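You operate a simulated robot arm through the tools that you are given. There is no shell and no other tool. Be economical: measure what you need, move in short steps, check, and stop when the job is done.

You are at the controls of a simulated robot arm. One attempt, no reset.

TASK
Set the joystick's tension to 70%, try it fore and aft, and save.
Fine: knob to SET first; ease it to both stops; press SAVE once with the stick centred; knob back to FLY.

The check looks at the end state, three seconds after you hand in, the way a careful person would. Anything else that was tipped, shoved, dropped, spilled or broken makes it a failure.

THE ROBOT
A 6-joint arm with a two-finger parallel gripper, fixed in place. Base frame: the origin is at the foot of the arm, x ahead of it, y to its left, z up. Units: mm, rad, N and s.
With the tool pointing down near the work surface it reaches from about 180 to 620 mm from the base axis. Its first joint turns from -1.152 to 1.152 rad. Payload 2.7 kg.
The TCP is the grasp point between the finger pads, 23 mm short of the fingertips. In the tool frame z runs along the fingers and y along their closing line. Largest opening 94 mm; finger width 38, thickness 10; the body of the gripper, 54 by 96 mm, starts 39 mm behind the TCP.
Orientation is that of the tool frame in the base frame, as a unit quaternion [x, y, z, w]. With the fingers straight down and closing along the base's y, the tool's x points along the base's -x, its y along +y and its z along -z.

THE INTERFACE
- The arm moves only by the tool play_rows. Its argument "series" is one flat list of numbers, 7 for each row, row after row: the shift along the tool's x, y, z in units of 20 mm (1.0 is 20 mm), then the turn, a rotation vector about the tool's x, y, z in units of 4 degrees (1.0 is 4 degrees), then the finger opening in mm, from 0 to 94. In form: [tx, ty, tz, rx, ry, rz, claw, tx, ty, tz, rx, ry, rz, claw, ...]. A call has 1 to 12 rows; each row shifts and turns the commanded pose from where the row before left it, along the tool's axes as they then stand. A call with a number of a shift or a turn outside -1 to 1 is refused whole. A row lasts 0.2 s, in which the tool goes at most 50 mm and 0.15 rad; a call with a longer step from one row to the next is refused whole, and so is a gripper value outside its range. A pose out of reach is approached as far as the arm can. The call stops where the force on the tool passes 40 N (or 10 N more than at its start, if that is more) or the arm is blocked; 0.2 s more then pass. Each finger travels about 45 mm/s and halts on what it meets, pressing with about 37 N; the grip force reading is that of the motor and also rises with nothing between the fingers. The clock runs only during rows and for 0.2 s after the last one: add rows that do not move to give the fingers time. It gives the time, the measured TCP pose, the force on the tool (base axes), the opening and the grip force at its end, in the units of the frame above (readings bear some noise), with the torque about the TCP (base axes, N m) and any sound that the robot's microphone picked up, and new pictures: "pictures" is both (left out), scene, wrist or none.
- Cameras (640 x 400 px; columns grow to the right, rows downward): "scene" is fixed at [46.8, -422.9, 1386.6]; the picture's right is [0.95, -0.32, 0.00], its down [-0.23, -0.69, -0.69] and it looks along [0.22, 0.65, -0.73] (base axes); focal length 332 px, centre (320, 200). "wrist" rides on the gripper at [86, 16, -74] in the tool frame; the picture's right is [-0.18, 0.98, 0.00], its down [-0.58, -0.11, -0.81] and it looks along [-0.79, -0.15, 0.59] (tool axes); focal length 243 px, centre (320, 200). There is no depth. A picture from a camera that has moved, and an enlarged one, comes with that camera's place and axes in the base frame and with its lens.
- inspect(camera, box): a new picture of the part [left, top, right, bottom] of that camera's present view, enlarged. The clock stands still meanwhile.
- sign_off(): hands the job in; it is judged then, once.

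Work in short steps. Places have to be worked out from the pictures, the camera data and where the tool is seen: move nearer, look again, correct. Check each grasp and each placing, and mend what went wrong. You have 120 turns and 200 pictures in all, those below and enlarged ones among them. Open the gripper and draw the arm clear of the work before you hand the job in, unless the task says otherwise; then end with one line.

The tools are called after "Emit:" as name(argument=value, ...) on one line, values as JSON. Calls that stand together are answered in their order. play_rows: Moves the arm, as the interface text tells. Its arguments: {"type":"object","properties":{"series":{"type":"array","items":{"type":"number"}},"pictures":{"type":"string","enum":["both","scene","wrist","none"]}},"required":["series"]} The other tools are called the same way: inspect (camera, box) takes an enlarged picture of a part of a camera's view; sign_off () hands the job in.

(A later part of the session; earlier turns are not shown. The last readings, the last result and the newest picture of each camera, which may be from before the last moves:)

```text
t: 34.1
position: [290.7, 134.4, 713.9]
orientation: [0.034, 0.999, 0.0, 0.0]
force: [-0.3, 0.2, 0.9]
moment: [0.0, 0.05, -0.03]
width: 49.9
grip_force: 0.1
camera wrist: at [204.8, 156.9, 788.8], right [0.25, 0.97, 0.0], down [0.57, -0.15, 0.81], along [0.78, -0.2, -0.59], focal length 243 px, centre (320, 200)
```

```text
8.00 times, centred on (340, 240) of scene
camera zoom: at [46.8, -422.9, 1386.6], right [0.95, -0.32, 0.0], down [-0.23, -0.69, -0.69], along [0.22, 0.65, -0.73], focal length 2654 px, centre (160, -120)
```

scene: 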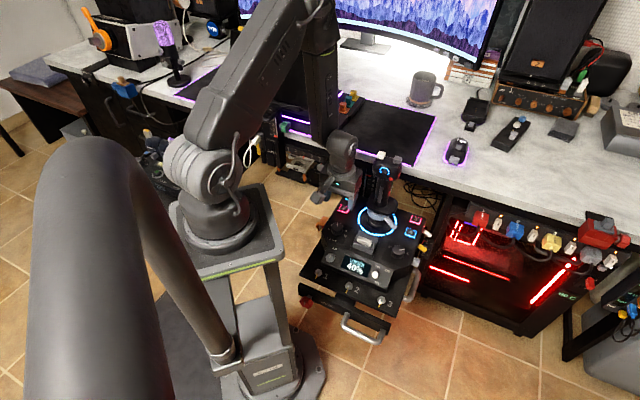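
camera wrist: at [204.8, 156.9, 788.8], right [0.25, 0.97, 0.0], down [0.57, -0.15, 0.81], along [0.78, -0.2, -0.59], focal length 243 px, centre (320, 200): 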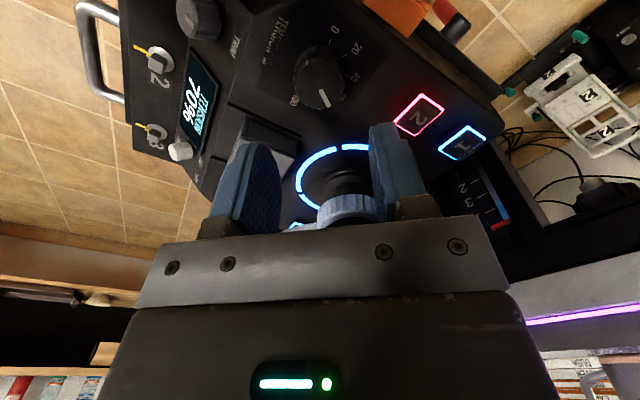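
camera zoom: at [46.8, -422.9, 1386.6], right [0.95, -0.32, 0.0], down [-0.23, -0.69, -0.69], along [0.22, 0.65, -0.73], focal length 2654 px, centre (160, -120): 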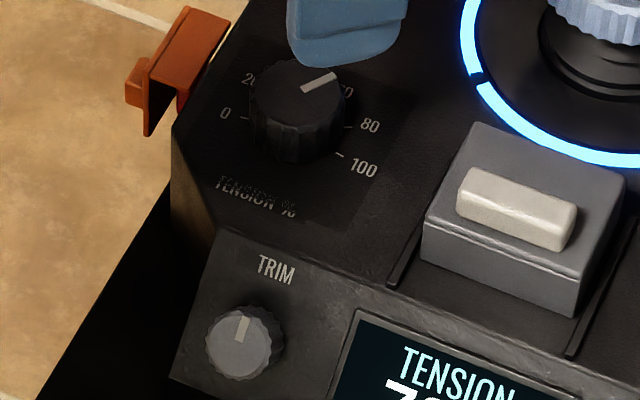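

The pointer rests between 60 and 80 with 70% shown. Next is the stick; a close look at its head from the scene camera to choose a safe contact spot.

Emit:
inspect(camera="scene", box=[350, 140, 420, 240])

Emit:
play_rows(series=[0.5, 0, -1, 0, 0, 0, 60, 0.5, 0, -1, 0, 0, 0, 60, 0.5, 0, -1, 0, 0, 0, 60, 0, 0, -1, 0, 0, 0, 60, 0, 0, -1, 0, 0, 0, 60, 0, 0, -1, 0, 0, 0, 60, 0, 0, -1, 0, 0, 0, 60, 0, 0, -1, 0, 0, 0, 60, 0, 0, -1, 0, 0, 0, 60, 0, 0, -1, 0, 0, 0, 60, 0, 0, -1, 0, 0, 0, 60, 0, 0, -0.5, 0, 0, 0, 60])

```text
4.00 times, centred on (385, 190) of scene
camera zoom: at [46.8, -422.9, 1386.6], right [0.95, -0.32, 0.0], down [-0.23, -0.69, -0.69], along [0.22, 0.65, -0.73], focal length 1327 px, centre (60, 240)
```

zoom: 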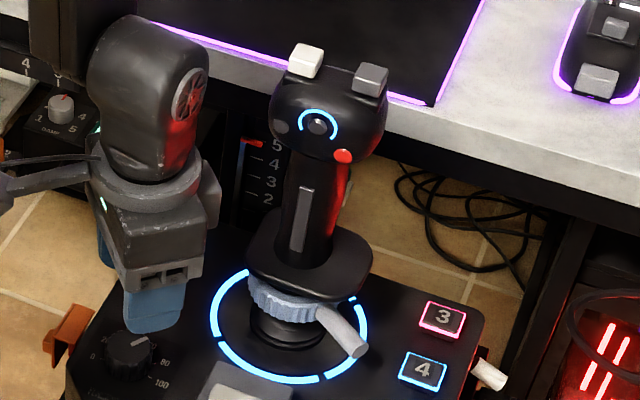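

```text
t: 36.7
position: [261.7, 136.7, 943.2]
orientation: [0.034, 0.999, 0.0, 0.0]
force: [-0.9, -0.3, 0.2]
moment: [0.02, 0.01, 0.0]
width: 60.0
grip_force: 0.2
camera wrist: at [174.9, 159.8, 1018.9], right [0.25, 0.97, 0.0], down [0.57, -0.15, 0.81], along [0.78, -0.2, -0.59], focal length 243 px, centre (320, 200)
```

scene: 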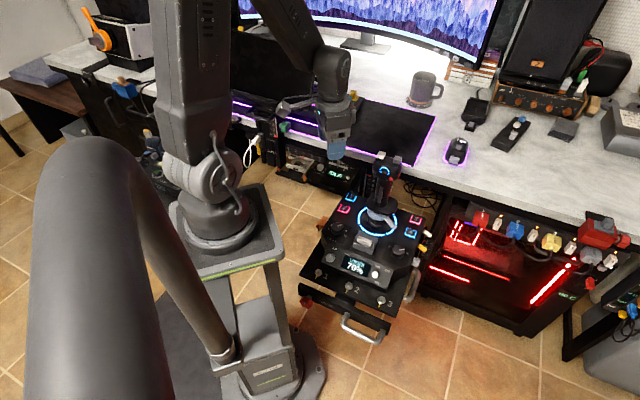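
wrist: 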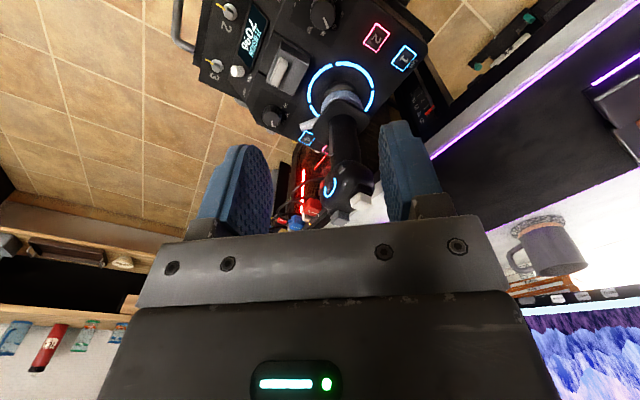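

White/grey hats on the head are at about (404,150,854) and (433,118,856). The head is ~80 mm wide laterally, with buttons on the aft face. I plan to hold the head by its plain left/right sides from above, so I'll yaw to 45° and move above it to look.

Emit:
play_rows(series=[0, 0, 0, 0, 0, -1, 94, 0, 0, 0, 0, 0, -1, 94, 0, 0, 0, 0, 0, -1, 94, 0, 0, 0, 0, 0, -1, 94, 0, 0, 0, 0, 0, -1, 94, 0, 0, 0, 0, 0, -1, 94, 0, 0, 0, 0, 0, -1, 94, 0, 0, 0, 0, 0, -1, 94, 0, 0, 0, 0, 0, -1, 94, 0, 0, 0, 0, 0, -1, 94, 0, 0, 0, 0, 0, -1, 94, 0, 0, 0, 0, 0, -1, 94], pictures="none")

Emit:
play_rows(series=[-0.68, -0.944, 0, 0, 0, 0, 94, -0.68, -0.944, 0, 0, 0, 0, 94, -0.68, -0.944, 0, 0, 0, 0, 94, -0.68, -0.944, 0, 0, 0, 0, 94, -0.68, -0.944, 0, 0, 0, 0, 94, -0.68, -0.944, 0, 0, 0, 0, 94, 0, 0, 0, 0, 0, 0, 94])

Emit:
inspect(camera="wrist", box=[220, 0, 440, 150])

```text
t: 39.3
position: [261.2, 135.8, 942.8]
orientation: [-0.377, 0.926, -0.001, 0.0]
force: [-0.1, -0.1, 0.7]
moment: [0.01, -0.01, 0.03]
width: 94.1
grip_force: 0.1
```

```text
t: 40.9
position: [399.0, 111.9, 943.8]
orientation: [-0.376, 0.926, 0.0, -0.001]
force: [0.7, 0.7, 0.1]
moment: [-0.02, 0.01, 0.04]
width: 94.0
grip_force: 0.0
camera wrist: at [325.2, 64.1, 1018.2], right [-0.55, 0.83, 0.0], down [0.49, 0.33, 0.81], along [0.67, 0.45, -0.59], focal length 243 px, centre (320, 200)
```

scene: 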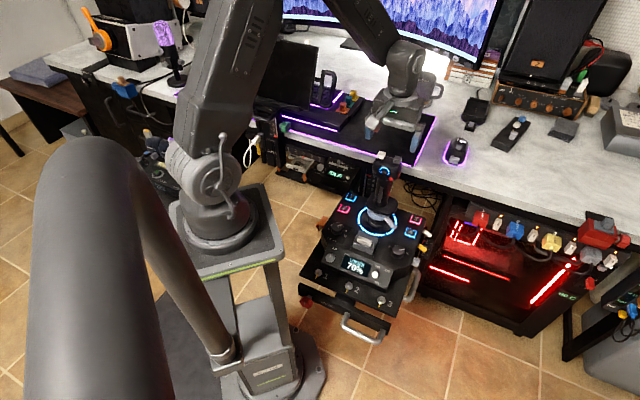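
wrist: 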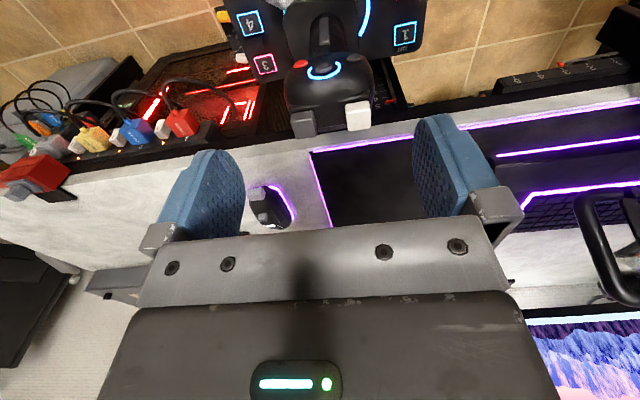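

```text
2.67 times, centred on (330, 75) of wrist
camera zoom: at [325.2, 64.1, 1018.2], right [-0.55, 0.83, 0.0], down [0.49, 0.33, 0.81], along [0.67, 0.45, -0.59], focal length 647 px, centre (293, 533)
```

zoom: 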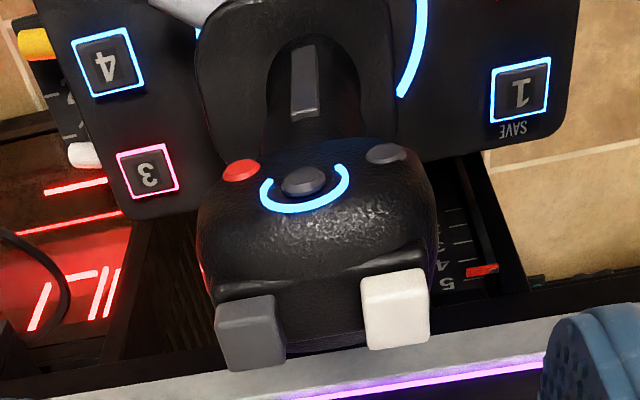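

The head is ~75 mm wide, centred about 3 mm to +tool-y and ~27 mm fore of the TCP. I'll align above it, tips just over the hats, and verify.

Emit:
play_rows(series=[-0.67, 0.085, 0, 0, 0, 0, 94, -0.67, 0.085, 0, 0, 0, 0, 94, 0, 0, 0.9, 0, 0, 0, 94, 0, 0, 0.9, 0, 0, 0, 94, 0, 0, 0.9, 0, 0, 0, 94, 0, 0, 0, 0, 0, 0, 94])

Emit:
inspect(camera="wrist", box=[180, 40, 480, 240])

Emit:
inspect(camera="scene", box=[345, 110, 425, 190])

```text
t: 42.3
position: [417.1, 132.3, 888.5]
orientation: [-0.377, 0.926, 0.0, 0.0]
force: [-0.3, 0.5, 0.0]
moment: [0.02, -0.03, -0.03]
width: 94.0
grip_force: 0.1
camera wrist: at [341.9, 85.4, 963.7], right [-0.55, 0.83, 0.0], down [0.49, 0.33, 0.81], along [0.67, 0.45, -0.59], focal length 243 px, centre (320, 200)
```

scene: 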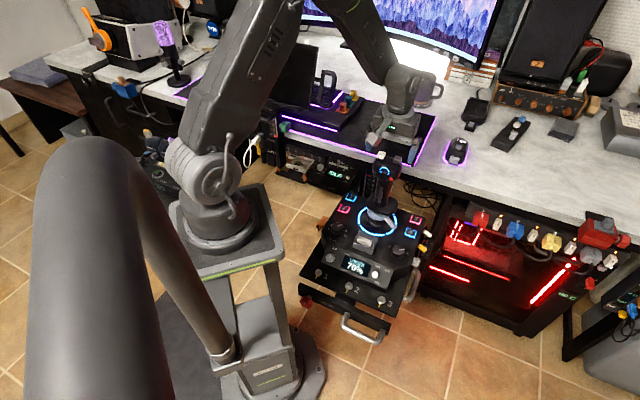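
wrist: 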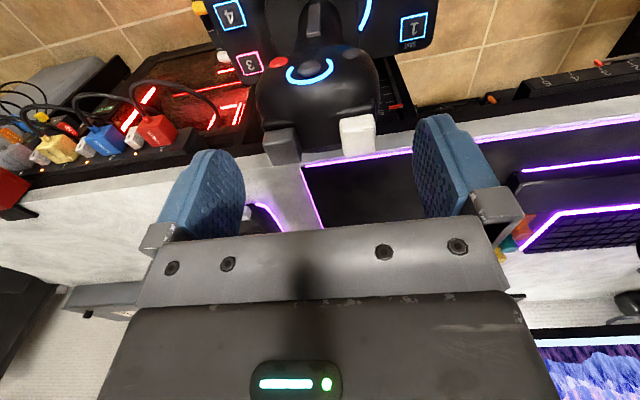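

```text
2.00 times, centred on (330, 140) of wrist
camera zoom: at [341.9, 85.4, 963.7], right [-0.55, 0.83, 0.0], down [0.49, 0.33, 0.81], along [0.67, 0.45, -0.59], focal length 485 px, centre (300, 320)
```

zoom: 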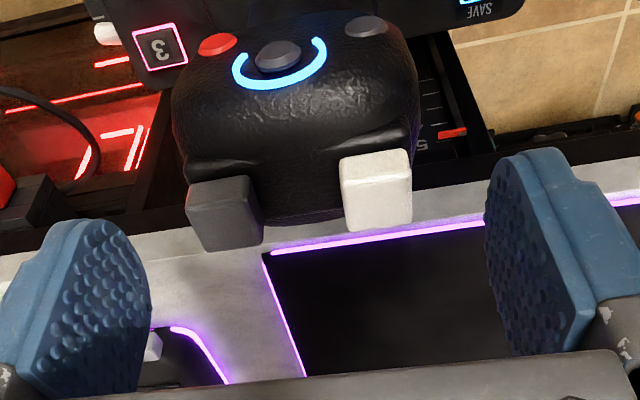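

```text
5.00 times, centred on (385, 150) of scene
camera zoom: at [46.8, -422.8, 1386.6], right [0.95, -0.32, 0.0], down [-0.23, -0.69, -0.69], along [0.22, 0.65, -0.73], focal length 1658 px, centre (-5, 450)
```

zoom: 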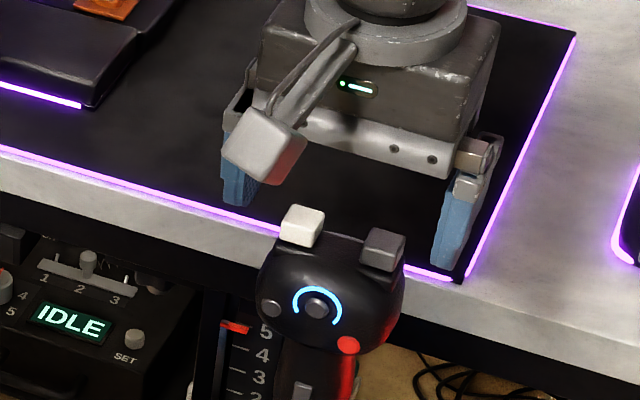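

Aligned (≈1 mm lateral). Descending to z≈829 with fingers straddling the head.

Emit:
play_rows(series=[0, -0.05, 0.6, 0, 0, 0, 94, 0, 0, 0.6, 0, 0, 0, 94, 0, 0, 0.6, 0, 0, 0, 94, 0, 0, 0.6, 0, 0, 0, 94, 0, 0, 0.5, 0, 0, 0, 94, 0, 0, 0, 0, 0, 0, 94])

Emit:
inspect(camera="scene", box=[345, 120, 425, 190])

```text
t: 43.7
position: [416.2, 131.7, 831.1]
orientation: [-0.377, 0.926, 0.0, 0.0]
force: [-0.4, -0.5, 0.1]
moment: [0.03, -0.02, -0.02]
width: 94.0
grip_force: 0.0
camera wrist: at [342.3, 84.5, 906.8], right [-0.55, 0.83, 0.0], down [0.49, 0.33, 0.81], along [0.67, 0.45, -0.59], focal length 243 px, centre (320, 200)
```

scene: 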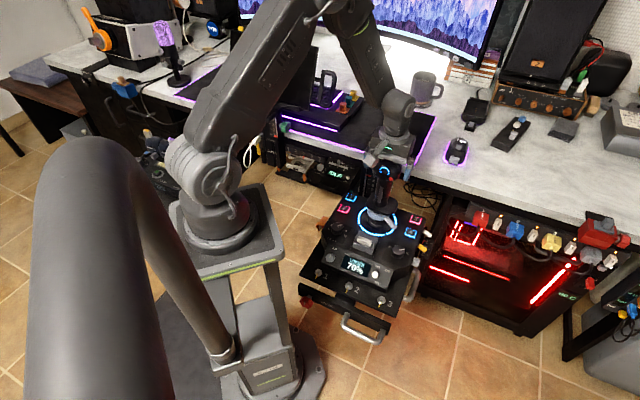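
wrist: 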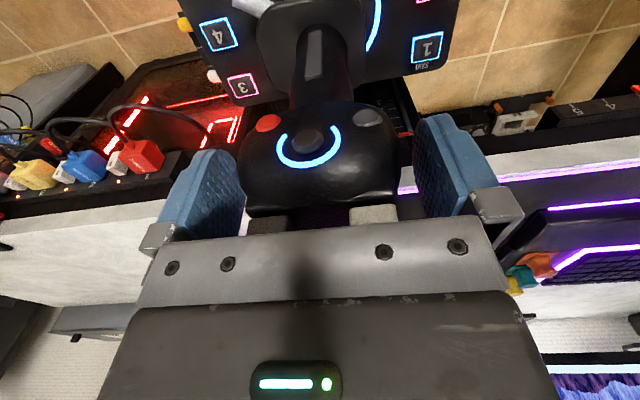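

```text
5.71 times, centred on (385, 155) of scene
camera zoom: at [46.8, -422.9, 1386.6], right [0.95, -0.32, 0.0], down [-0.23, -0.69, -0.69], along [0.22, 0.65, -0.73], focal length 1896 px, centre (-51, 457)
```

zoom: 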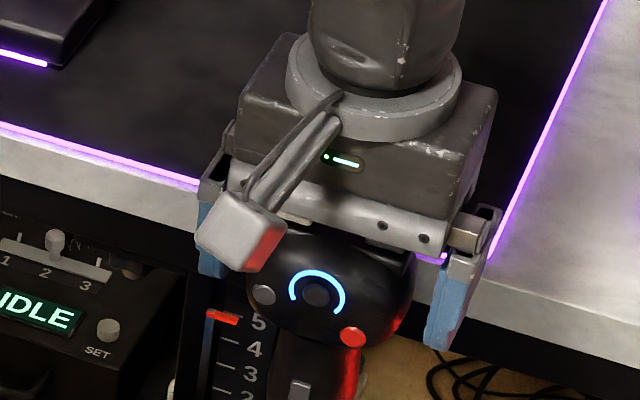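

Straddling cleanly. Lower 4 mm more and close onto the head's sides.

Emit:
play_rows(series=[0, 0, 0.2, 0, 0, 0, 94, 0, 0, 0, 0, 0, 0, 84, 0, 0, 0, 0, 0, 0, 78, 0, 0, 0, 0, 0, 0, 70, 0, 0, 0, 0, 0, 0, 70])

Emit:
inspect(camera="wrist", box=[160, 60, 480, 260])

Emit:
inspect(camera="scene", box=[320, 120, 440, 280])

```text
t: 44.9
position: [417.1, 131.7, 827.1]
orientation: [-0.377, 0.926, 0.001, 0.0]
force: [-0.9, 0.7, 1.0]
moment: [0.07, -0.02, 0.01]
width: 72.1
grip_force: 37.1
camera wrist: at [342.1, 85.0, 902.9], right [-0.55, 0.83, 0.0], down [0.49, 0.33, 0.81], along [0.67, 0.45, -0.59], focal length 243 px, centre (320, 200)
```

scene: 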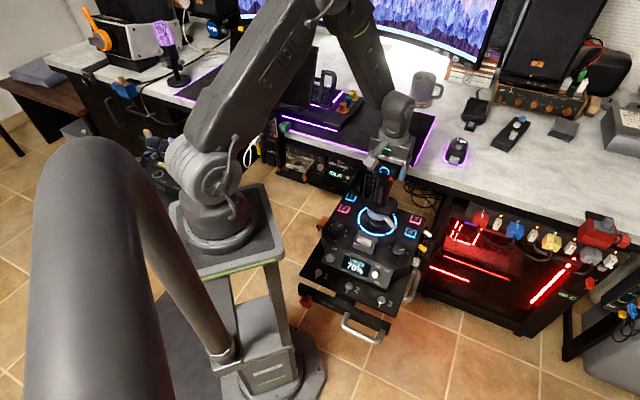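
wrist: 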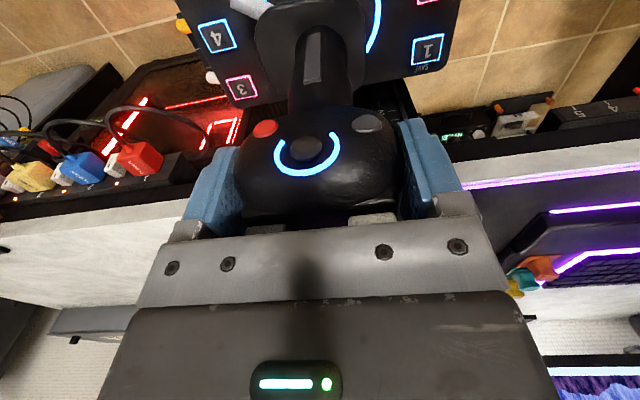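

```text
2.00 times, centred on (320, 160) of wrist
camera zoom: at [342.1, 85.0, 902.9], right [-0.55, 0.83, 0.0], down [0.49, 0.33, 0.81], along [0.67, 0.45, -0.59], focal length 485 px, centre (320, 280)
```

zoom: 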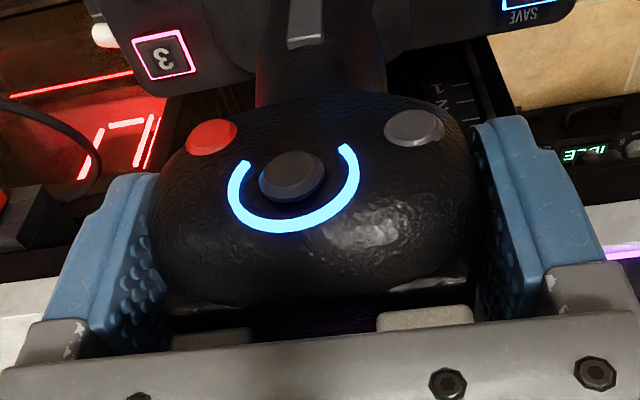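

```text
2.50 times, centred on (380, 200) of scene
camera zoom: at [46.9, -422.8, 1386.6], right [0.95, -0.32, 0.0], down [-0.23, -0.69, -0.69], along [0.22, 0.65, -0.73], focal length 829 px, centre (170, 200)
```

zoom: 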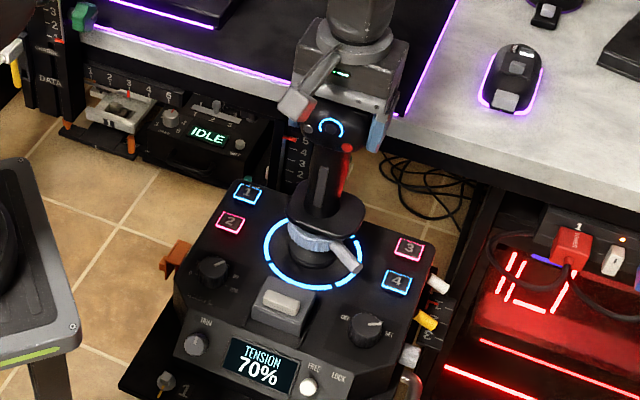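

Firm centred grip with near-zero load. Easing fore along an arc about the pivot (radius ≈207 mm), 6° first.

Emit:
play_rows(series=[-0.135, 0, 0, 0, 0.1875, 0, 70, -0.135, 0, 0, 0, 0.1875, 0, 70, -0.135, 0, 0, 0, 0.1875, 0, 70, -0.135, 0, 0, 0, 0.1875, 0, 70, -0.135, 0, 0, 0, 0.1875, 0, 70, -0.135, 0, 0, 0, 0.1875, 0, 70, -0.135, 0, 0, 0, 0.1875, 0, 70, -0.135, 0, 0, 0, 0.1875, 0, 70], pictures="none")

Emit:
inspect(camera="scene", box=[320, 120, 440, 280])

```text
t: 46.7
position: [432.1, 147.9, 827.4]
orientation: [-0.376, 0.925, -0.021, -0.048]
force: [-0.4, 6.2, 0.3]
moment: [1.42, -0.06, -0.07]
width: 72.2
grip_force: 37.2
```

```text
2.50 times, centred on (380, 200) of scene
camera zoom: at [46.8, -422.8, 1386.6], right [0.95, -0.32, 0.0], down [-0.23, -0.69, -0.69], along [0.22, 0.65, -0.73], focal length 829 px, centre (170, 200)
```

zoom: 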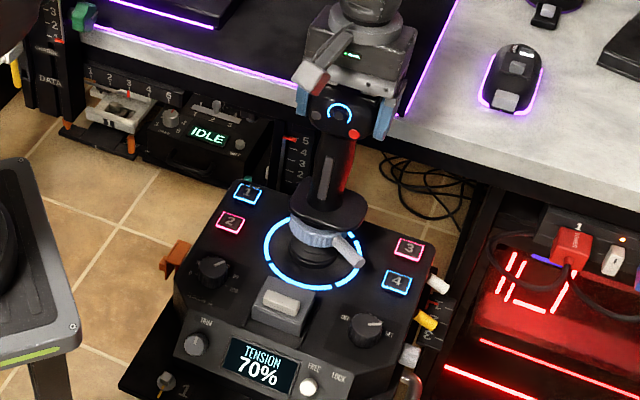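

Stick follows with low force. Continuing fore 6° more.

Emit:
play_rows(series=[-0.135, 0, 0, 0, 0.1875, 0, 70, -0.135, 0, 0, 0, 0.1875, 0, 70, -0.135, 0, 0, 0, 0.1875, 0, 70, -0.135, 0, 0, 0, 0.1875, 0, 70, -0.135, 0, 0, 0, 0.1875, 0, 70, -0.135, 0, 0, 0, 0.1875, 0, 70, -0.135, 0, 0, 0, 0.1875, 0, 70, -0.135, 0, 0, 0, 0.1875, 0, 70], pictures="wrist")

Emit:
inspect(camera="scene", box=[320, 120, 440, 280])

```text
t: 48.5
position: [447.7, 162.8, 823.9]
orientation: [-0.374, 0.922, -0.039, -0.097]
force: [1.4, 5.6, 10.5]
moment: [1.17, -0.03, -0.16]
width: 72.1
grip_force: 36.6
camera wrist: at [385.7, 126.4, 915.1], right [-0.56, 0.83, -0.04], down [0.6, 0.44, 0.67], along [0.57, 0.35, -0.74], focal length 243 px, centre (320, 200)
```

wrist: 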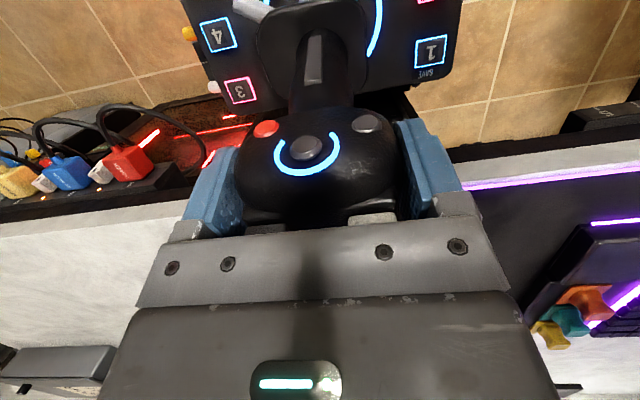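

```text
2.50 times, centred on (380, 200) of scene
camera zoom: at [46.7, -422.8, 1386.6], right [0.95, -0.32, 0.0], down [-0.23, -0.69, -0.69], along [0.22, 0.65, -0.73], focal length 829 px, centre (170, 200)
```

zoom: 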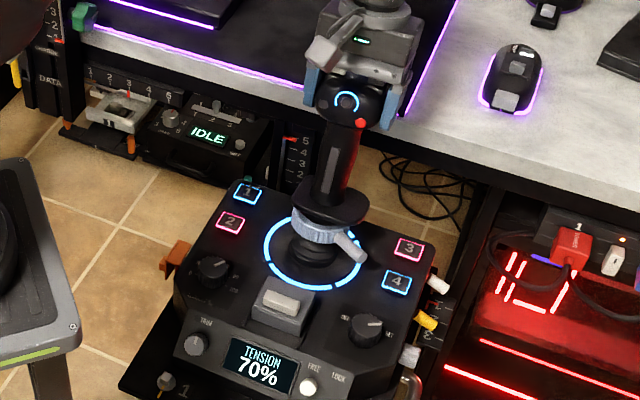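

12° fore and still moving freely. Continue slowly.

Emit:
play_rows(series=[-0.135, 0, 0, 0, 0.1875, 0, 70, -0.135, 0, 0, 0, 0.1875, 0, 70, -0.135, 0, 0, 0, 0.1875, 0, 70, -0.135, 0, 0, 0, 0.1875, 0, 70, -0.135, 0, 0, 0, 0.1875, 0, 70, -0.135, 0, 0, 0, 0.1875, 0, 70], pictures="none")

Emit:
inspect(camera="scene", box=[320, 120, 440, 280])

```text
t: 49.9
position: [456.9, 173.0, 820.8]
orientation: [-0.372, 0.917, -0.054, -0.133]
force: [-1.8, 2.7, 22.2]
moment: [0.82, -0.01, -0.2]
width: 72.1
grip_force: 37.2
```

```text
2.50 times, centred on (380, 200) of scene
camera zoom: at [46.5, -423.0, 1386.6], right [0.95, -0.32, 0.0], down [-0.23, -0.69, -0.69], along [0.22, 0.65, -0.73], focal length 829 px, centre (170, 200)
```

zoom: 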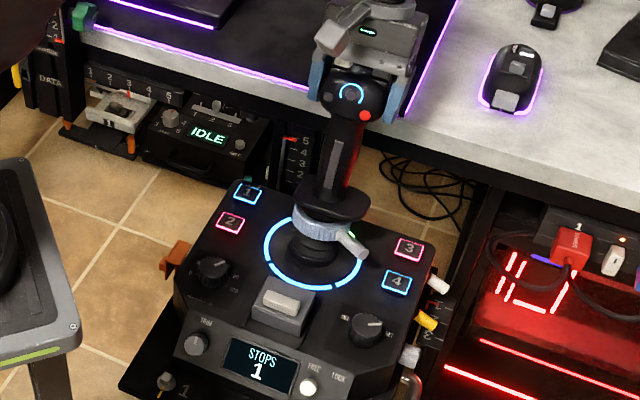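

Display: "STOPS 1" — fore stop registered. Easing back through centre along the same arc.

Emit:
play_rows(series=[0.135, 0, 0, 0, -0.1875, 0, 70, 0.135, 0, 0, 0, -0.1875, 0, 70, 0.135, 0, 0, 0, -0.1875, 0, 70, 0.135, 0, 0, 0, -0.1875, 0, 70, 0.135, 0, 0, 0, -0.1875, 0, 70, 0.135, 0, 0, 0, -0.1875, 0, 70, 0.135, 0, 0, 0, -0.1875, 0, 70, 0.135, 0, 0, 0, -0.1875, 0, 70, 0.135, 0, 0, 0, -0.1875, 0, 70, 0.135, 0, 0, 0, -0.1875, 0, 70, 0.135, 0, 0, 0, -0.1875, 0, 70], pictures="none")

Emit:
play_rows(series=[0.135, 0, 0, 0, -0.1875, 0, 70, 0.135, 0, 0, 0, -0.1875, 0, 70, 0.135, 0, 0, 0, -0.1875, 0, 70, 0.135, 0, 0, 0, -0.1875, 0, 70, 0.135, 0, 0, 0, -0.1875, 0, 70, 0.135, 0, 0, 0, -0.1875, 0, 70, 0.135, 0, 0, 0, -0.1875, 0, 70, 0.135, 0, 0, 0, -0.1875, 0, 70, 0.135, 0, 0, 0, -0.1875, 0, 70, 0.135, 0, 0, 0, -0.1875, 0, 70, 0.135, 0, 0, 0, -0.1875, 0, 70], pictures="none")

Emit:
inspect(camera="scene", box=[320, 120, 440, 280])

```text
t: 52.3
position: [437.0, 152.6, 826.0]
orientation: [-0.375, 0.924, -0.028, -0.069]
force: [-1.9, -4.1, 16.9]
moment: [-1.0, 0.58, 0.03]
width: 72.5
grip_force: 37.0
```

```text
t: 54.7
position: [416.3, 132.7, 828.0]
orientation: [-0.376, 0.927, 0.001, -0.001]
force: [-5.6, -1.9, 1.7]
moment: [-0.5, 1.07, 0.0]
width: 72.1
grip_force: 37.0
```

```text
2.50 times, centred on (380, 200) of scene
camera zoom: at [46.7, -422.9, 1386.6], right [0.95, -0.32, 0.0], down [-0.23, -0.69, -0.69], along [0.22, 0.65, -0.73], focal length 829 px, centre (170, 200)
```

zoom: 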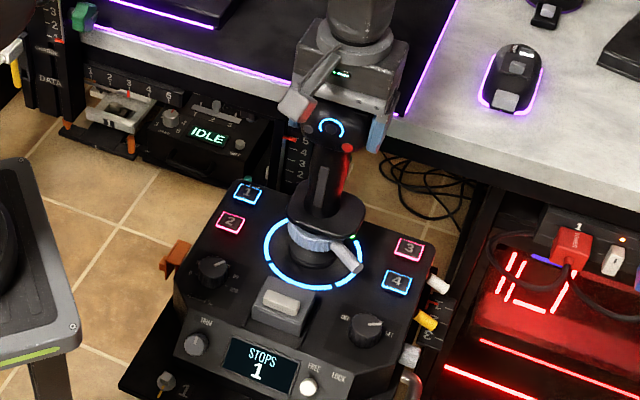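

Back at centre, still STOPS 1. Now easing aft the same way.

Emit:
play_rows(series=[0.135, 0, 0.008, 0, -0.1875, 0, 70, 0.135, 0, 0.008, 0, -0.1875, 0, 70, 0.135, 0, 0.008, 0, -0.1875, 0, 70, 0.135, 0, 0.008, 0, -0.1875, 0, 70, 0.135, 0, 0.008, 0, -0.1875, 0, 70, 0.135, 0, 0.008, 0, -0.1875, 0, 70, 0.135, 0, 0.008, 0, -0.1875, 0, 70, 0.135, 0, 0.008, 0, -0.1875, 0, 70, 0.135, 0, 0.008, 0, -0.1875, 0, 70, 0.135, 0, 0.008, 0, -0.1875, 0, 70, 0.135, 0, 0.008, 0, -0.1875, 0, 70, 0.135, 0, 0.008, 0, -0.1875, 0, 70], pictures="wrist")

Emit:
inspect(camera="scene", box=[320, 120, 440, 280])

```text
t: 57.3
position: [393.6, 110.9, 825.5]
orientation: [-0.375, 0.924, 0.03, 0.074]
force: [-5.4, -2.4, 20.5]
moment: [-0.3, 1.29, 0.1]
width: 72.1
grip_force: 36.8
camera wrist: at [311.7, 55.6, 885.1], right [-0.55, 0.83, 0.03], down [0.4, 0.23, 0.89], along [0.73, 0.5, -0.46], focal length 243 px, centre (320, 200)
```

wrist: 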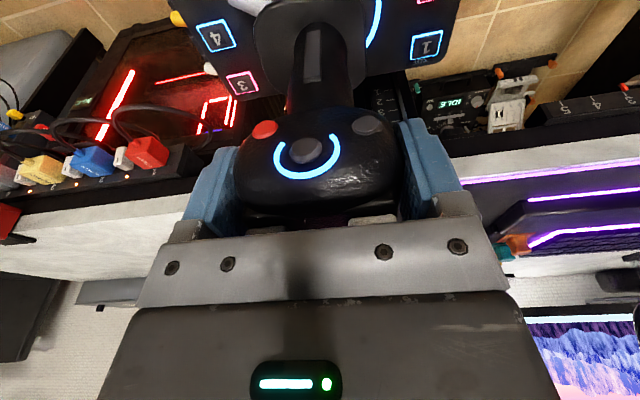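

```text
2.50 times, centred on (380, 200) of scene
camera zoom: at [46.5, -423.0, 1386.6], right [0.95, -0.32, 0.0], down [-0.23, -0.69, -0.69], along [0.22, 0.65, -0.73], focal length 829 px, centre (170, 200)
```

zoom: 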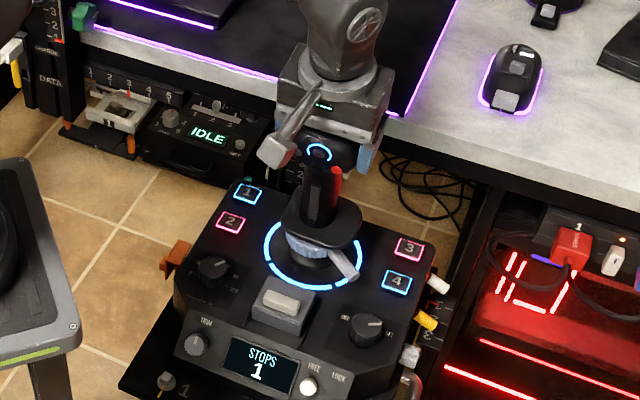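

9° aft, vertical load says I'm slightly low. Continue with a small lift.

Emit:
play_rows(series=[0.135, 0, -0.025, 0, -0.1875, 0, 70, 0.135, 0, -0.025, 0, -0.1875, 0, 70, 0.135, 0, -0.025, 0, -0.1875, 0, 70, 0.135, 0, -0.015, 0, -0.1875, 0, 70, 0.135, 0, -0.015, 0, -0.1875, 0, 70, 0.135, 0, -0.015, 0, -0.1875, 0, 70, 0.135, 0, -0.015, 0, -0.1875, 0, 70, 0.135, 0, -0.01, 0, -0.1875, 0, 70], pictures="none")

Emit:
inspect(camera="scene", box=[320, 120, 440, 280])

```text
t: 59.1
position: [377.5, 94.8, 820.2]
orientation: [-0.374, 0.919, 0.048, 0.119]
force: [8.0, 8.6, -29.3]
moment: [0.2, -0.08, 0.01]
width: 72.1
grip_force: 37.1
```

```text
2.50 times, centred on (380, 200) of scene
camera zoom: at [47.4, -422.6, 1386.7], right [0.95, -0.32, 0.0], down [-0.23, -0.69, -0.69], along [0.22, 0.65, -0.73], focal length 829 px, centre (170, 200)
```

zoom: 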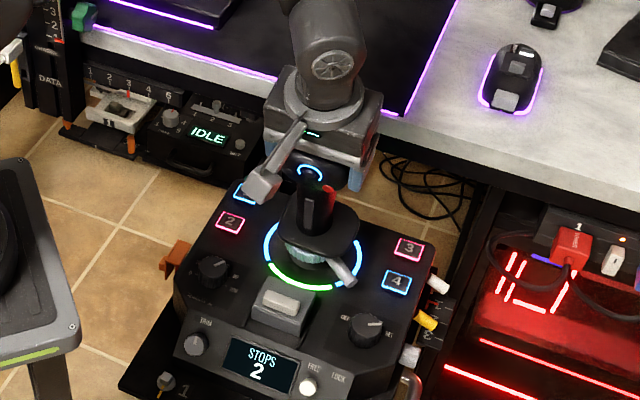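

"STOPS 2" — both stops done. Ease back to centre (lowering ~3 mm first to unload).

Emit:
play_rows(series=[0.0, 0, 0.07, 0, 0, 0, 70, -0.135, 0, 0.03, 0, 0.1875, 0, 70, -0.135, 0, 0.02, 0, 0.1875, 0, 70, -0.135, 0, 0.01, 0, 0.1875, 0, 70, -0.135, 0, 0, 0, 0.1875, 0, 70, -0.135, 0, 0, 0, 0.1875, 0, 70, -0.135, 0, 0, 0, 0.1875, 0, 70, -0.135, 0, 0, 0, 0.1875, 0, 70, -0.135, 0, 0, 0, 0.1875, 0, 70, -0.135, 0, 0, 0, 0.1875, 0, 70, -0.135, 0, 0, 0, 0.1875, 0, 70], pictures="none")

Emit:
play_rows(series=[-0.135, 0, 0, 0, 0.1875, 0, 70, -0.135, 0, 0, 0, 0.1875, 0, 70, -0.135, 0, 0, 0, 0.1875, 0, 70, -0.135, 0, 0, 0, 0.1875, 0, 70, -0.135, 0, 0, 0, 0.1875, 0, 70, -0.135, 0, 0, 0, 0.1875, 0, 70, -0.135, 0, 0, 0, 0.1875, 0, 70, -0.135, 0, 0, 0, 0.1875, 0, 70, -0.135, 0, 0, 0, 0.1875, 0, 70, -0.135, 0, 0, 0, 0.1875, 0, 70, 0, 0, 0, 0, 0, 0, 70], pictures="none")

Emit:
inspect(camera="scene", box=[320, 120, 440, 280])

```text
t: 61.5
position: [398.9, 113.8, 825.4]
orientation: [-0.375, 0.925, 0.025, 0.061]
force: [-2.6, 2.8, 21.5]
moment: [1.13, 0.23, 0.13]
width: 71.9
grip_force: 37.3
```

```text
t: 63.9
position: [416.1, 133.0, 827.8]
orientation: [-0.376, 0.926, 0.0, -0.001]
force: [4.7, 3.2, 2.3]
moment: [0.47, -0.88, -0.02]
width: 72.4
grip_force: 37.1
```

```text
2.50 times, centred on (380, 200) of scene
camera zoom: at [46.9, -422.8, 1386.6], right [0.95, -0.32, 0.0], down [-0.23, -0.69, -0.69], along [0.22, 0.65, -0.73], focal length 829 px, centre (170, 200)
```

zoom: 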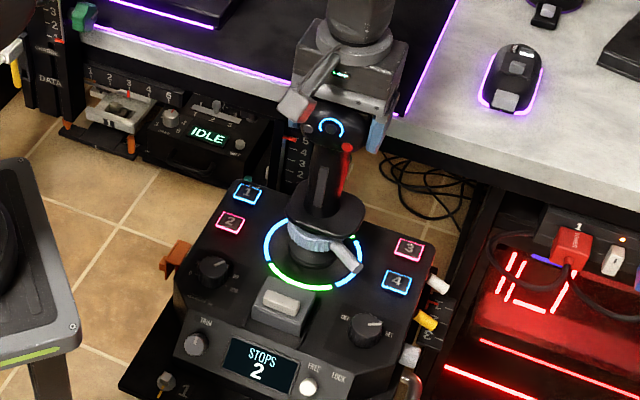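

Stick is centred. Opening and lifting off.

Emit:
play_rows(series=[0, 0, 0, 0, 0, 0, 82, 0, 0, 0, 0, 0, 0, 94, 0, 0, 0, 0, 0, 0, 94, 0, 0, -0.8, 0, 0, 0, 94, 0, 0, -1, 0, 0, 0, 94, 0, 0, -1, 0, 0, 0, 94, 0, 0, -1, 0, 0, 0, 94, 0, 0, -1, 0, 0, 0, 94, 0, 0, 0, 0, 0, 0, 94])

Emit:
inspect(camera="scene", box=[310, 140, 430, 290])

```text
t: 65.9
position: [415.5, 132.7, 923.6]
orientation: [-0.376, 0.926, -0.001, -0.001]
force: [-0.2, -0.6, -0.1]
moment: [0.01, 0.03, 0.0]
width: 94.0
grip_force: 0.1
camera wrist: at [340.8, 84.5, 998.5], right [-0.55, 0.83, 0.0], down [0.49, 0.33, 0.81], along [0.67, 0.45, -0.59], focal length 243 px, centre (320, 200)
```

scene: 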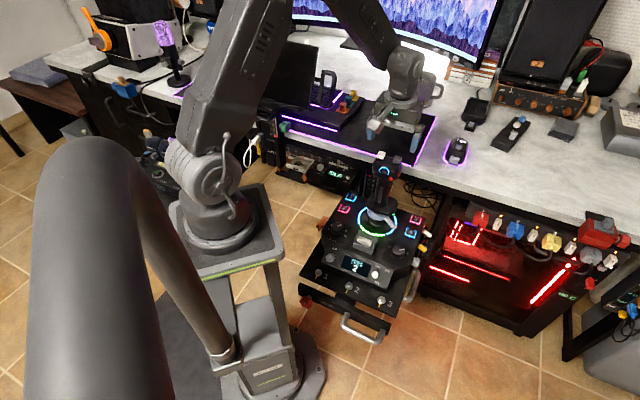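
wrist: 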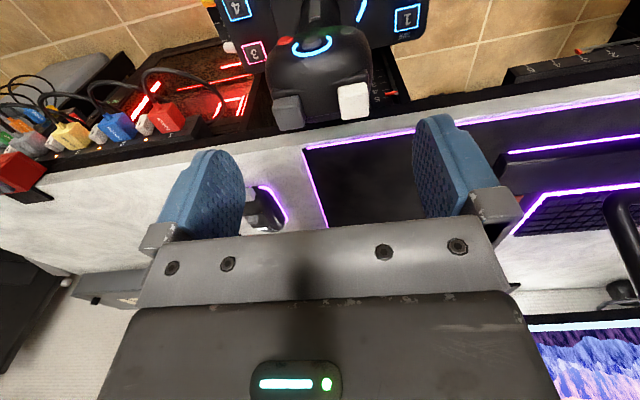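

```text
2.67 times, centred on (370, 215) of scene
camera zoom: at [46.8, -422.9, 1386.6], right [0.95, -0.32, 0.0], down [-0.23, -0.69, -0.69], along [0.22, 0.65, -0.73], focal length 885 px, centre (187, 160)
```

zoom: 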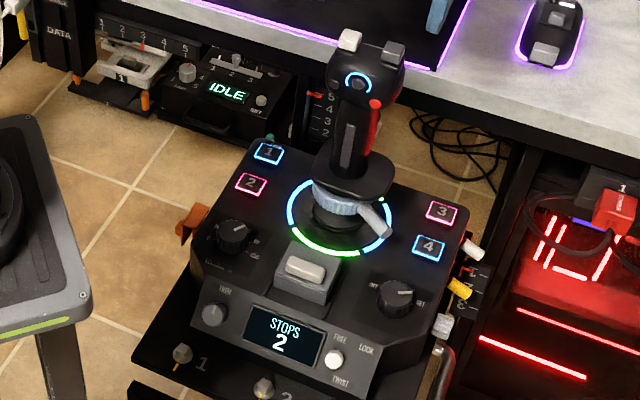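

Both stops are recorded, stick centred. Next I'll press SAVE (button 1, ≈(374,243,617)) with closed fingertips: move across high, close, descend to z≈720 and look.

Emit:
play_rows(series=[-0.39, 0.9, 0, 0, 0, 0, 94, -0.39, 0.9, 0, 0, 0, 0, 70, -0.39, 0.9, 0, 0, 0, 0, 50, -0.39, 0.9, 0, 0, 0, 0, 30, -0.39, 0.9, 0, 0, 0, 0, 10, -0.39, 0.9, 0, 0, 0, 0, 0, 0, 0, 0, 0, 0, 0, 0, 0, 0, 0, 0, 0, 0, 0, 0, 0, 0, 0, 0, 0, 0], pictures="none")

Emit:
play_rows(series=[0, 0, 1, 0, 0, 0, 0, 0, 0, 1, 0, 0, 0, 0, 0, 0, 1, 0, 0, 0, 0, 0, 0, 1, 0, 0, 0, 0, 0, 0, 1, 0, 0, 0, 0, 0, 0, 1, 0, 0, 0, 0, 0, 0, 1, 0, 0, 0, 0, 0, 0, 1, 0, 0, 0, 0, 0, 0, 1, 0, 0, 0, 0, 0, 0, 1, 0, 0, 0, 0, 0, 0, 0, 0, 0, 0, 0])

Emit:
inspect(camera="wrist", box=[220, 20, 440, 180])

Emit:
inspect(camera="scene", box=[310, 140, 430, 240])

```text
t: 67.9
position: [374.2, 243.4, 922.4]
orientation: [-0.377, 0.926, 0.0, 0.001]
force: [-0.9, -0.6, 0.3]
moment: [0.01, -0.01, 0.01]
width: 0.2
grip_force: 37.0
```

```text
t: 70.3
position: [376.7, 243.0, 723.3]
orientation: [-0.376, 0.927, -0.001, 0.001]
force: [-0.1, -0.2, 0.7]
moment: [0.01, -0.01, 0.04]
width: 0.0
grip_force: 37.1
camera wrist: at [301.4, 195.2, 798.0], right [-0.55, 0.83, 0.0], down [0.49, 0.33, 0.81], along [0.67, 0.45, -0.59], focal length 243 px, centre (320, 200)
```

scene: 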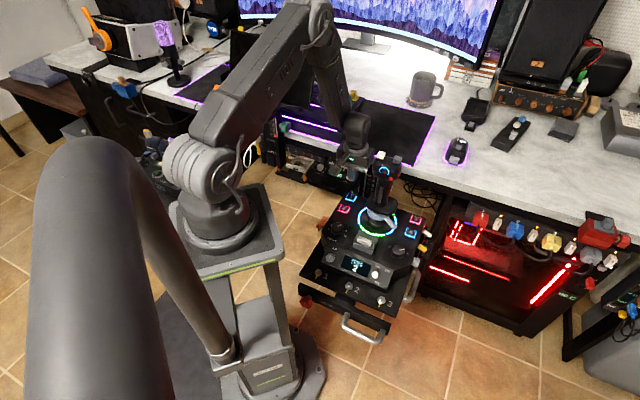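
wrist: 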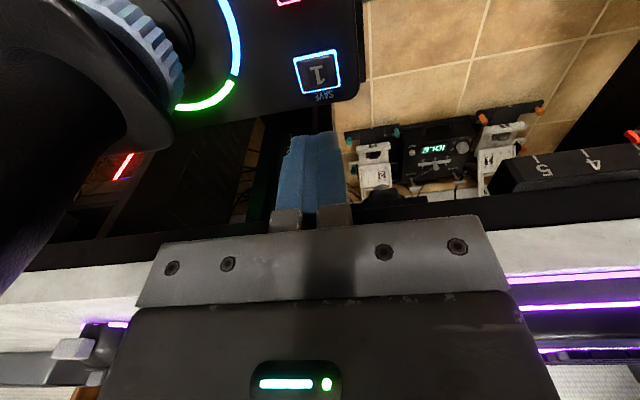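

```text
2.50 times, centred on (330, 100) of wrist
camera zoom: at [301.4, 195.2, 798.0], right [-0.55, 0.83, 0.0], down [0.49, 0.33, 0.81], along [0.67, 0.45, -0.59], focal length 606 px, centre (295, 450)
```

zoom: 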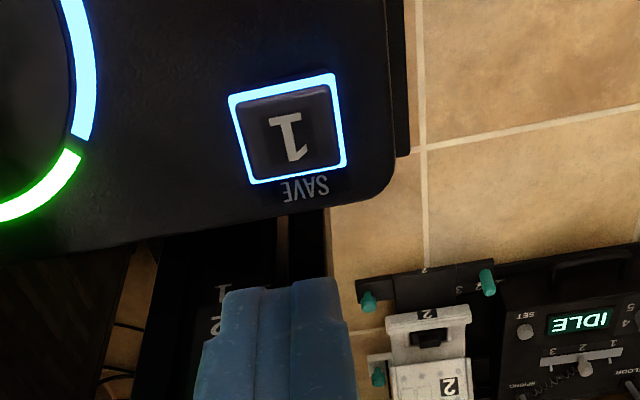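

```text
4.00 times, centred on (370, 190) of scene
camera zoom: at [46.8, -422.8, 1386.6], right [0.95, -0.32, 0.0], down [-0.23, -0.69, -0.69], along [0.22, 0.65, -0.73], focal length 1327 px, centre (120, 240)
```

zoom: 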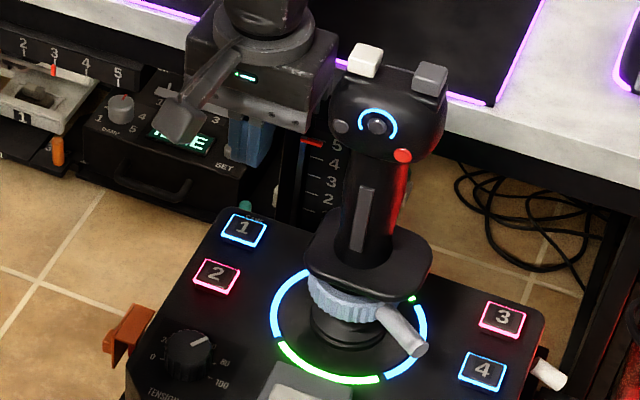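

Button 1 lies almost exactly under the fingertips. Descend ~68 mm, then press in small steps.

Emit:
play_rows(series=[0, -0.05, 0.9, 0, 0, 0, 0, 0, 0, 0.9, 0, 0, 0, 0, 0, 0, 0.9, 0, 0, 0, 0, 0, 0, 0.7, 0, 0, 0, 0, 0, 0, 0, 0, 0, 0, 0], pictures="wrist")

Emit:
inspect(camera="wrist", box=[220, 70, 420, 230])

Emit:
inspect(camera="scene", box=[320, 180, 400, 240])

```text
t: 71.5
position: [376.1, 242.5, 654.3]
orientation: [-0.377, 0.926, 0.001, 0.001]
force: [-0.3, -0.3, -0.2]
moment: [0.0, 0.01, 0.0]
width: 0.1
grip_force: 37.0
camera wrist: at [302.0, 194.1, 729.6], right [-0.55, 0.83, 0.0], down [0.49, 0.33, 0.81], along [0.67, 0.45, -0.59], focal length 243 px, centre (320, 200)
```

wrist: 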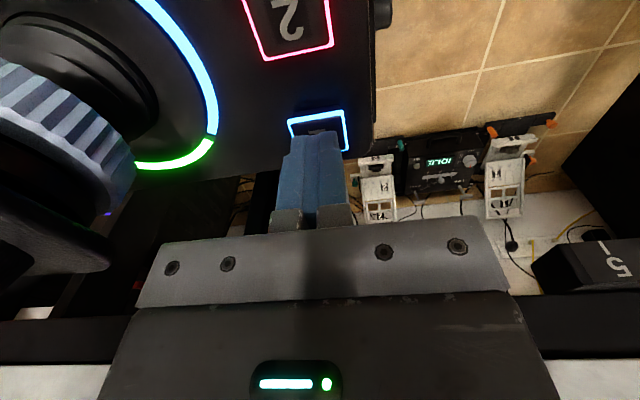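

```text
2.50 times, centred on (320, 150) of wrist
camera zoom: at [302.0, 194.1, 729.6], right [-0.55, 0.83, 0.0], down [0.49, 0.33, 0.81], along [0.67, 0.45, -0.59], focal length 606 px, centre (320, 325)
```

zoom: 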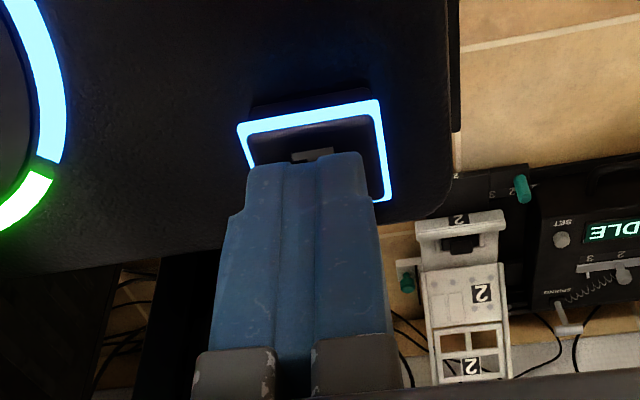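

```text
6.67 times, centred on (360, 210) of scene
camera zoom: at [46.8, -422.9, 1386.6], right [0.95, -0.32, 0.0], down [-0.23, -0.69, -0.69], along [0.22, 0.65, -0.73], focal length 2211 px, centre (53, 133)
```

zoom: 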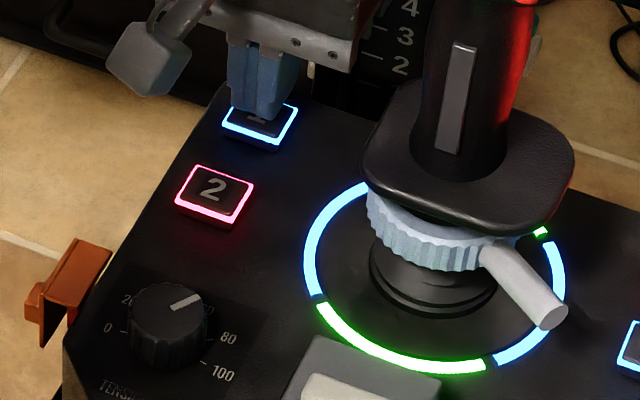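

Tips right over button 1, ~10 mm above. Pressing gently 2 mm per row.

Emit:
play_rows(series=[0, 0, 0.15, 0, 0, 0, 0, 0, 0, 0.15, 0, 0, 0, 0, 0, 0, 0.1, 0, 0, 0, 0, 0, 0, 0.1, 0, 0, 0, 0], pictures="none")

Emit:
inspect(camera="scene", box=[310, 180, 400, 290])

```text
t: 72.5
position: [375.7, 243.1, 645.3]
orientation: [-0.376, 0.927, 0.0, -0.001]
force: [0.1, 0.1, 1.2]
moment: [0.02, 0.0, 0.01]
width: 0.1
grip_force: 36.9
heard: click
```

```text
3.64 times, centred on (355, 235) of scene
camera zoom: at [46.8, -422.9, 1386.6], right [0.95, -0.32, 0.0], down [-0.23, -0.69, -0.69], along [0.22, 0.65, -0.73], focal length 1206 px, centre (193, 73)
```

zoom: 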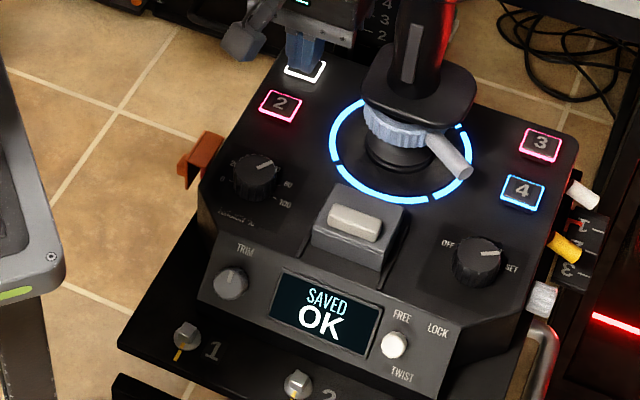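

"SAVED OK", one click heard. Lifting straight up, then travelling high over to the mode knob.

Emit:
play_rows(series=[0, 0, -1, 0, 0, 0, 0, 0, 0, -1, 0, 0, 0, 0, 0, 0, -1, 0, 0, 0, 0, 0, 0, -1, 0, 0, 0, 0, 0, 0, -1, 0, 0, 0, 0, 0, 0, -1, 0, 0, 0, 0, 0, 0, -1, 0, 0, 0, 0, 0, 0, -1, 0, 0, 0, 0, 0, 0, -1, 0, 0, 0, 0, 0, 0, -1, 0, 0, 0, 0, 0, 0, -1, 0, 0, 0, 0, 0, 0, -1, 0, 0, 0, 0], pictures="none")

Emit:
play_rows(series=[0, 0, -1, 0, 0, 0, 0, 0, 0, -1, 0, 0, 0, 0], pictures="none")

Emit:
play_rows(series=[0.566, -0.845, 0, 0, 0, 0, 0, 0.566, -0.845, 0, 0, 0, 0, 0, 0.566, -0.845, 0, 0, 0, 0, 0, 0.566, -0.845, 0, 0, 0, 0, 0, 0.566, -0.845, 0, 0, 0, 0, 0, 0.566, -0.845, 0, 0, 0, 0, 0, 0.566, -0.845, 0, 0, 0, 0, 0, 0.566, -0.845, 0, 0, 0, 0, 0, 0.566, -0.845, 0, 0, 0, 0, 0, 0.566, -0.845, 0, 0, 0, 0, 0, 0.566, -0.845, 0, 0, 0, 0, 0, 0.566, -0.845, 0, 0, 0, 0, 0], pictures="none")

Emit:
inspect(camera="scene", box=[310, 140, 430, 290])

```text
t: 75.1
position: [374.7, 242.3, 885.4]
orientation: [-0.376, 0.927, -0.001, -0.001]
force: [0.2, 0.5, 0.9]
moment: [0.01, 0.0, -0.01]
width: 0.0
grip_force: 37.1
```

```text
t: 75.7
position: [376.9, 242.4, 924.9]
orientation: [-0.376, 0.927, 0.0, -0.001]
force: [0.3, -0.3, 0.3]
moment: [0.01, -0.01, -0.01]
width: 0.0
grip_force: 36.8
```

```text
t: 78.3
position: [419.2, 0.8, 924.1]
orientation: [-0.376, 0.927, 0.0, 0.0]
force: [0.3, 0.0, -0.6]
moment: [0.04, -0.02, 0.0]
width: 0.2
grip_force: 36.7
```

```text
2.67 times, centred on (370, 215) of scene
camera zoom: at [46.8, -422.8, 1386.6], right [0.95, -0.32, 0.0], down [-0.23, -0.69, -0.69], along [0.22, 0.65, -0.73], focal length 885 px, centre (187, 160)
```

zoom: 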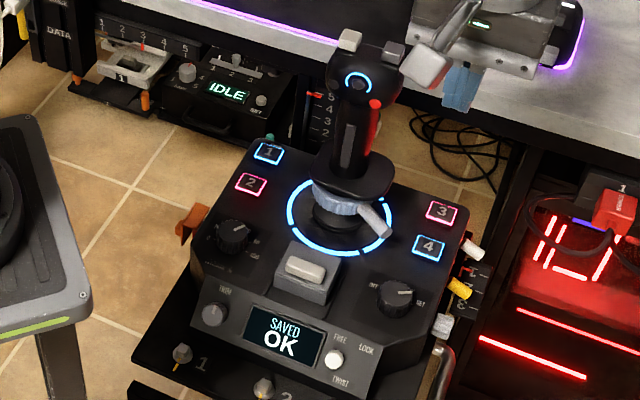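

Rotate back to the grasp yaw (80° clockwise) while opening to 56 and descending to ≈720.

Emit:
play_rows(series=[0, 0, 0.5, 0, 0, 1, 20, 0, 0, 0.5, 0, 0, 1, 40, 0, 0, 0.5, 0, 0, 1, 56, 0, 0, 0.5, 0, 0, 1, 56, 0, 0, 0.5, 0, 0, 1, 56, 0, 0, 0.5, 0, 0, 1, 56, 0, 0, 0.5, 0, 0, 1, 56, 0, 0, 0.5, 0, 0, 1, 56, 0, 0, 0.5, 0, 0, 1, 56, 0, 0, 0.5, 0, 0, 1, 56], pictures="none")

Emit:
play_rows(series=[0, 0, 0.5, 0, 0, 1, 56, 0, 0, 0.5, 0, 0, 1, 56, 0, 0, 0.5, 0, 0, 1, 56, 0, 0, 0.5, 0, 0, 1, 56, 0, 0, 0.5, 0, 0, 1, 56, 0, 0, 0.5, 0, 0, 1, 56, 0, 0, 0.5, 0, 0, 1, 56, 0, 0, 0.5, 0, 0, 1, 56, 0, 0, 0.5, 0, 0, 1, 56, 0, 0, 0.5, 0, 0, 1, 56, 0, 0, 0, 0, 0, 0, 56], pictures="wrist")

Emit:
inspect(camera="wrist", box=[230, 20, 410, 140])

```text
t: 80.5
position: [419.8, 2.2, 826.5]
orientation: [-0.036, 0.999, 0.0, 0.0]
force: [-0.3, 0.3, 0.2]
moment: [0.0, -0.05, 0.04]
width: 56.1
grip_force: 0.1
```

```text
t: 82.9
position: [420.7, 3.2, 724.3]
orientation: [0.308, 0.951, 0.0, 0.0]
force: [0.2, 0.2, 0.3]
moment: [-0.03, -0.01, -0.01]
width: 56.0
grip_force: 0.2
camera wrist: at [358.2, 67.1, 800.3], right [0.73, 0.69, 0.0], down [0.41, -0.43, 0.81], along [0.55, -0.58, -0.59], focal length 243 px, centre (320, 200)
```

wrist: 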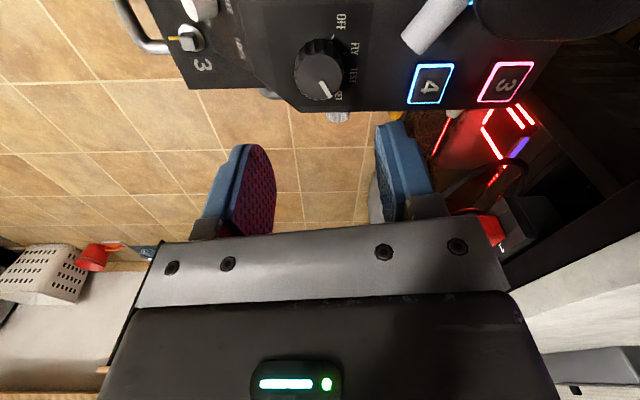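

```text
3.33 times, centred on (320, 80) of wrist
camera zoom: at [358.2, 67.1, 800.3], right [0.73, 0.69, 0.0], down [0.41, -0.43, 0.81], along [0.55, -0.58, -0.59], focal length 809 px, centre (320, 600)
```

zoom: 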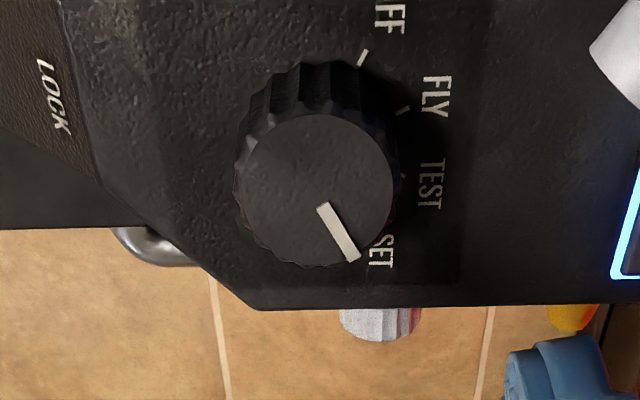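

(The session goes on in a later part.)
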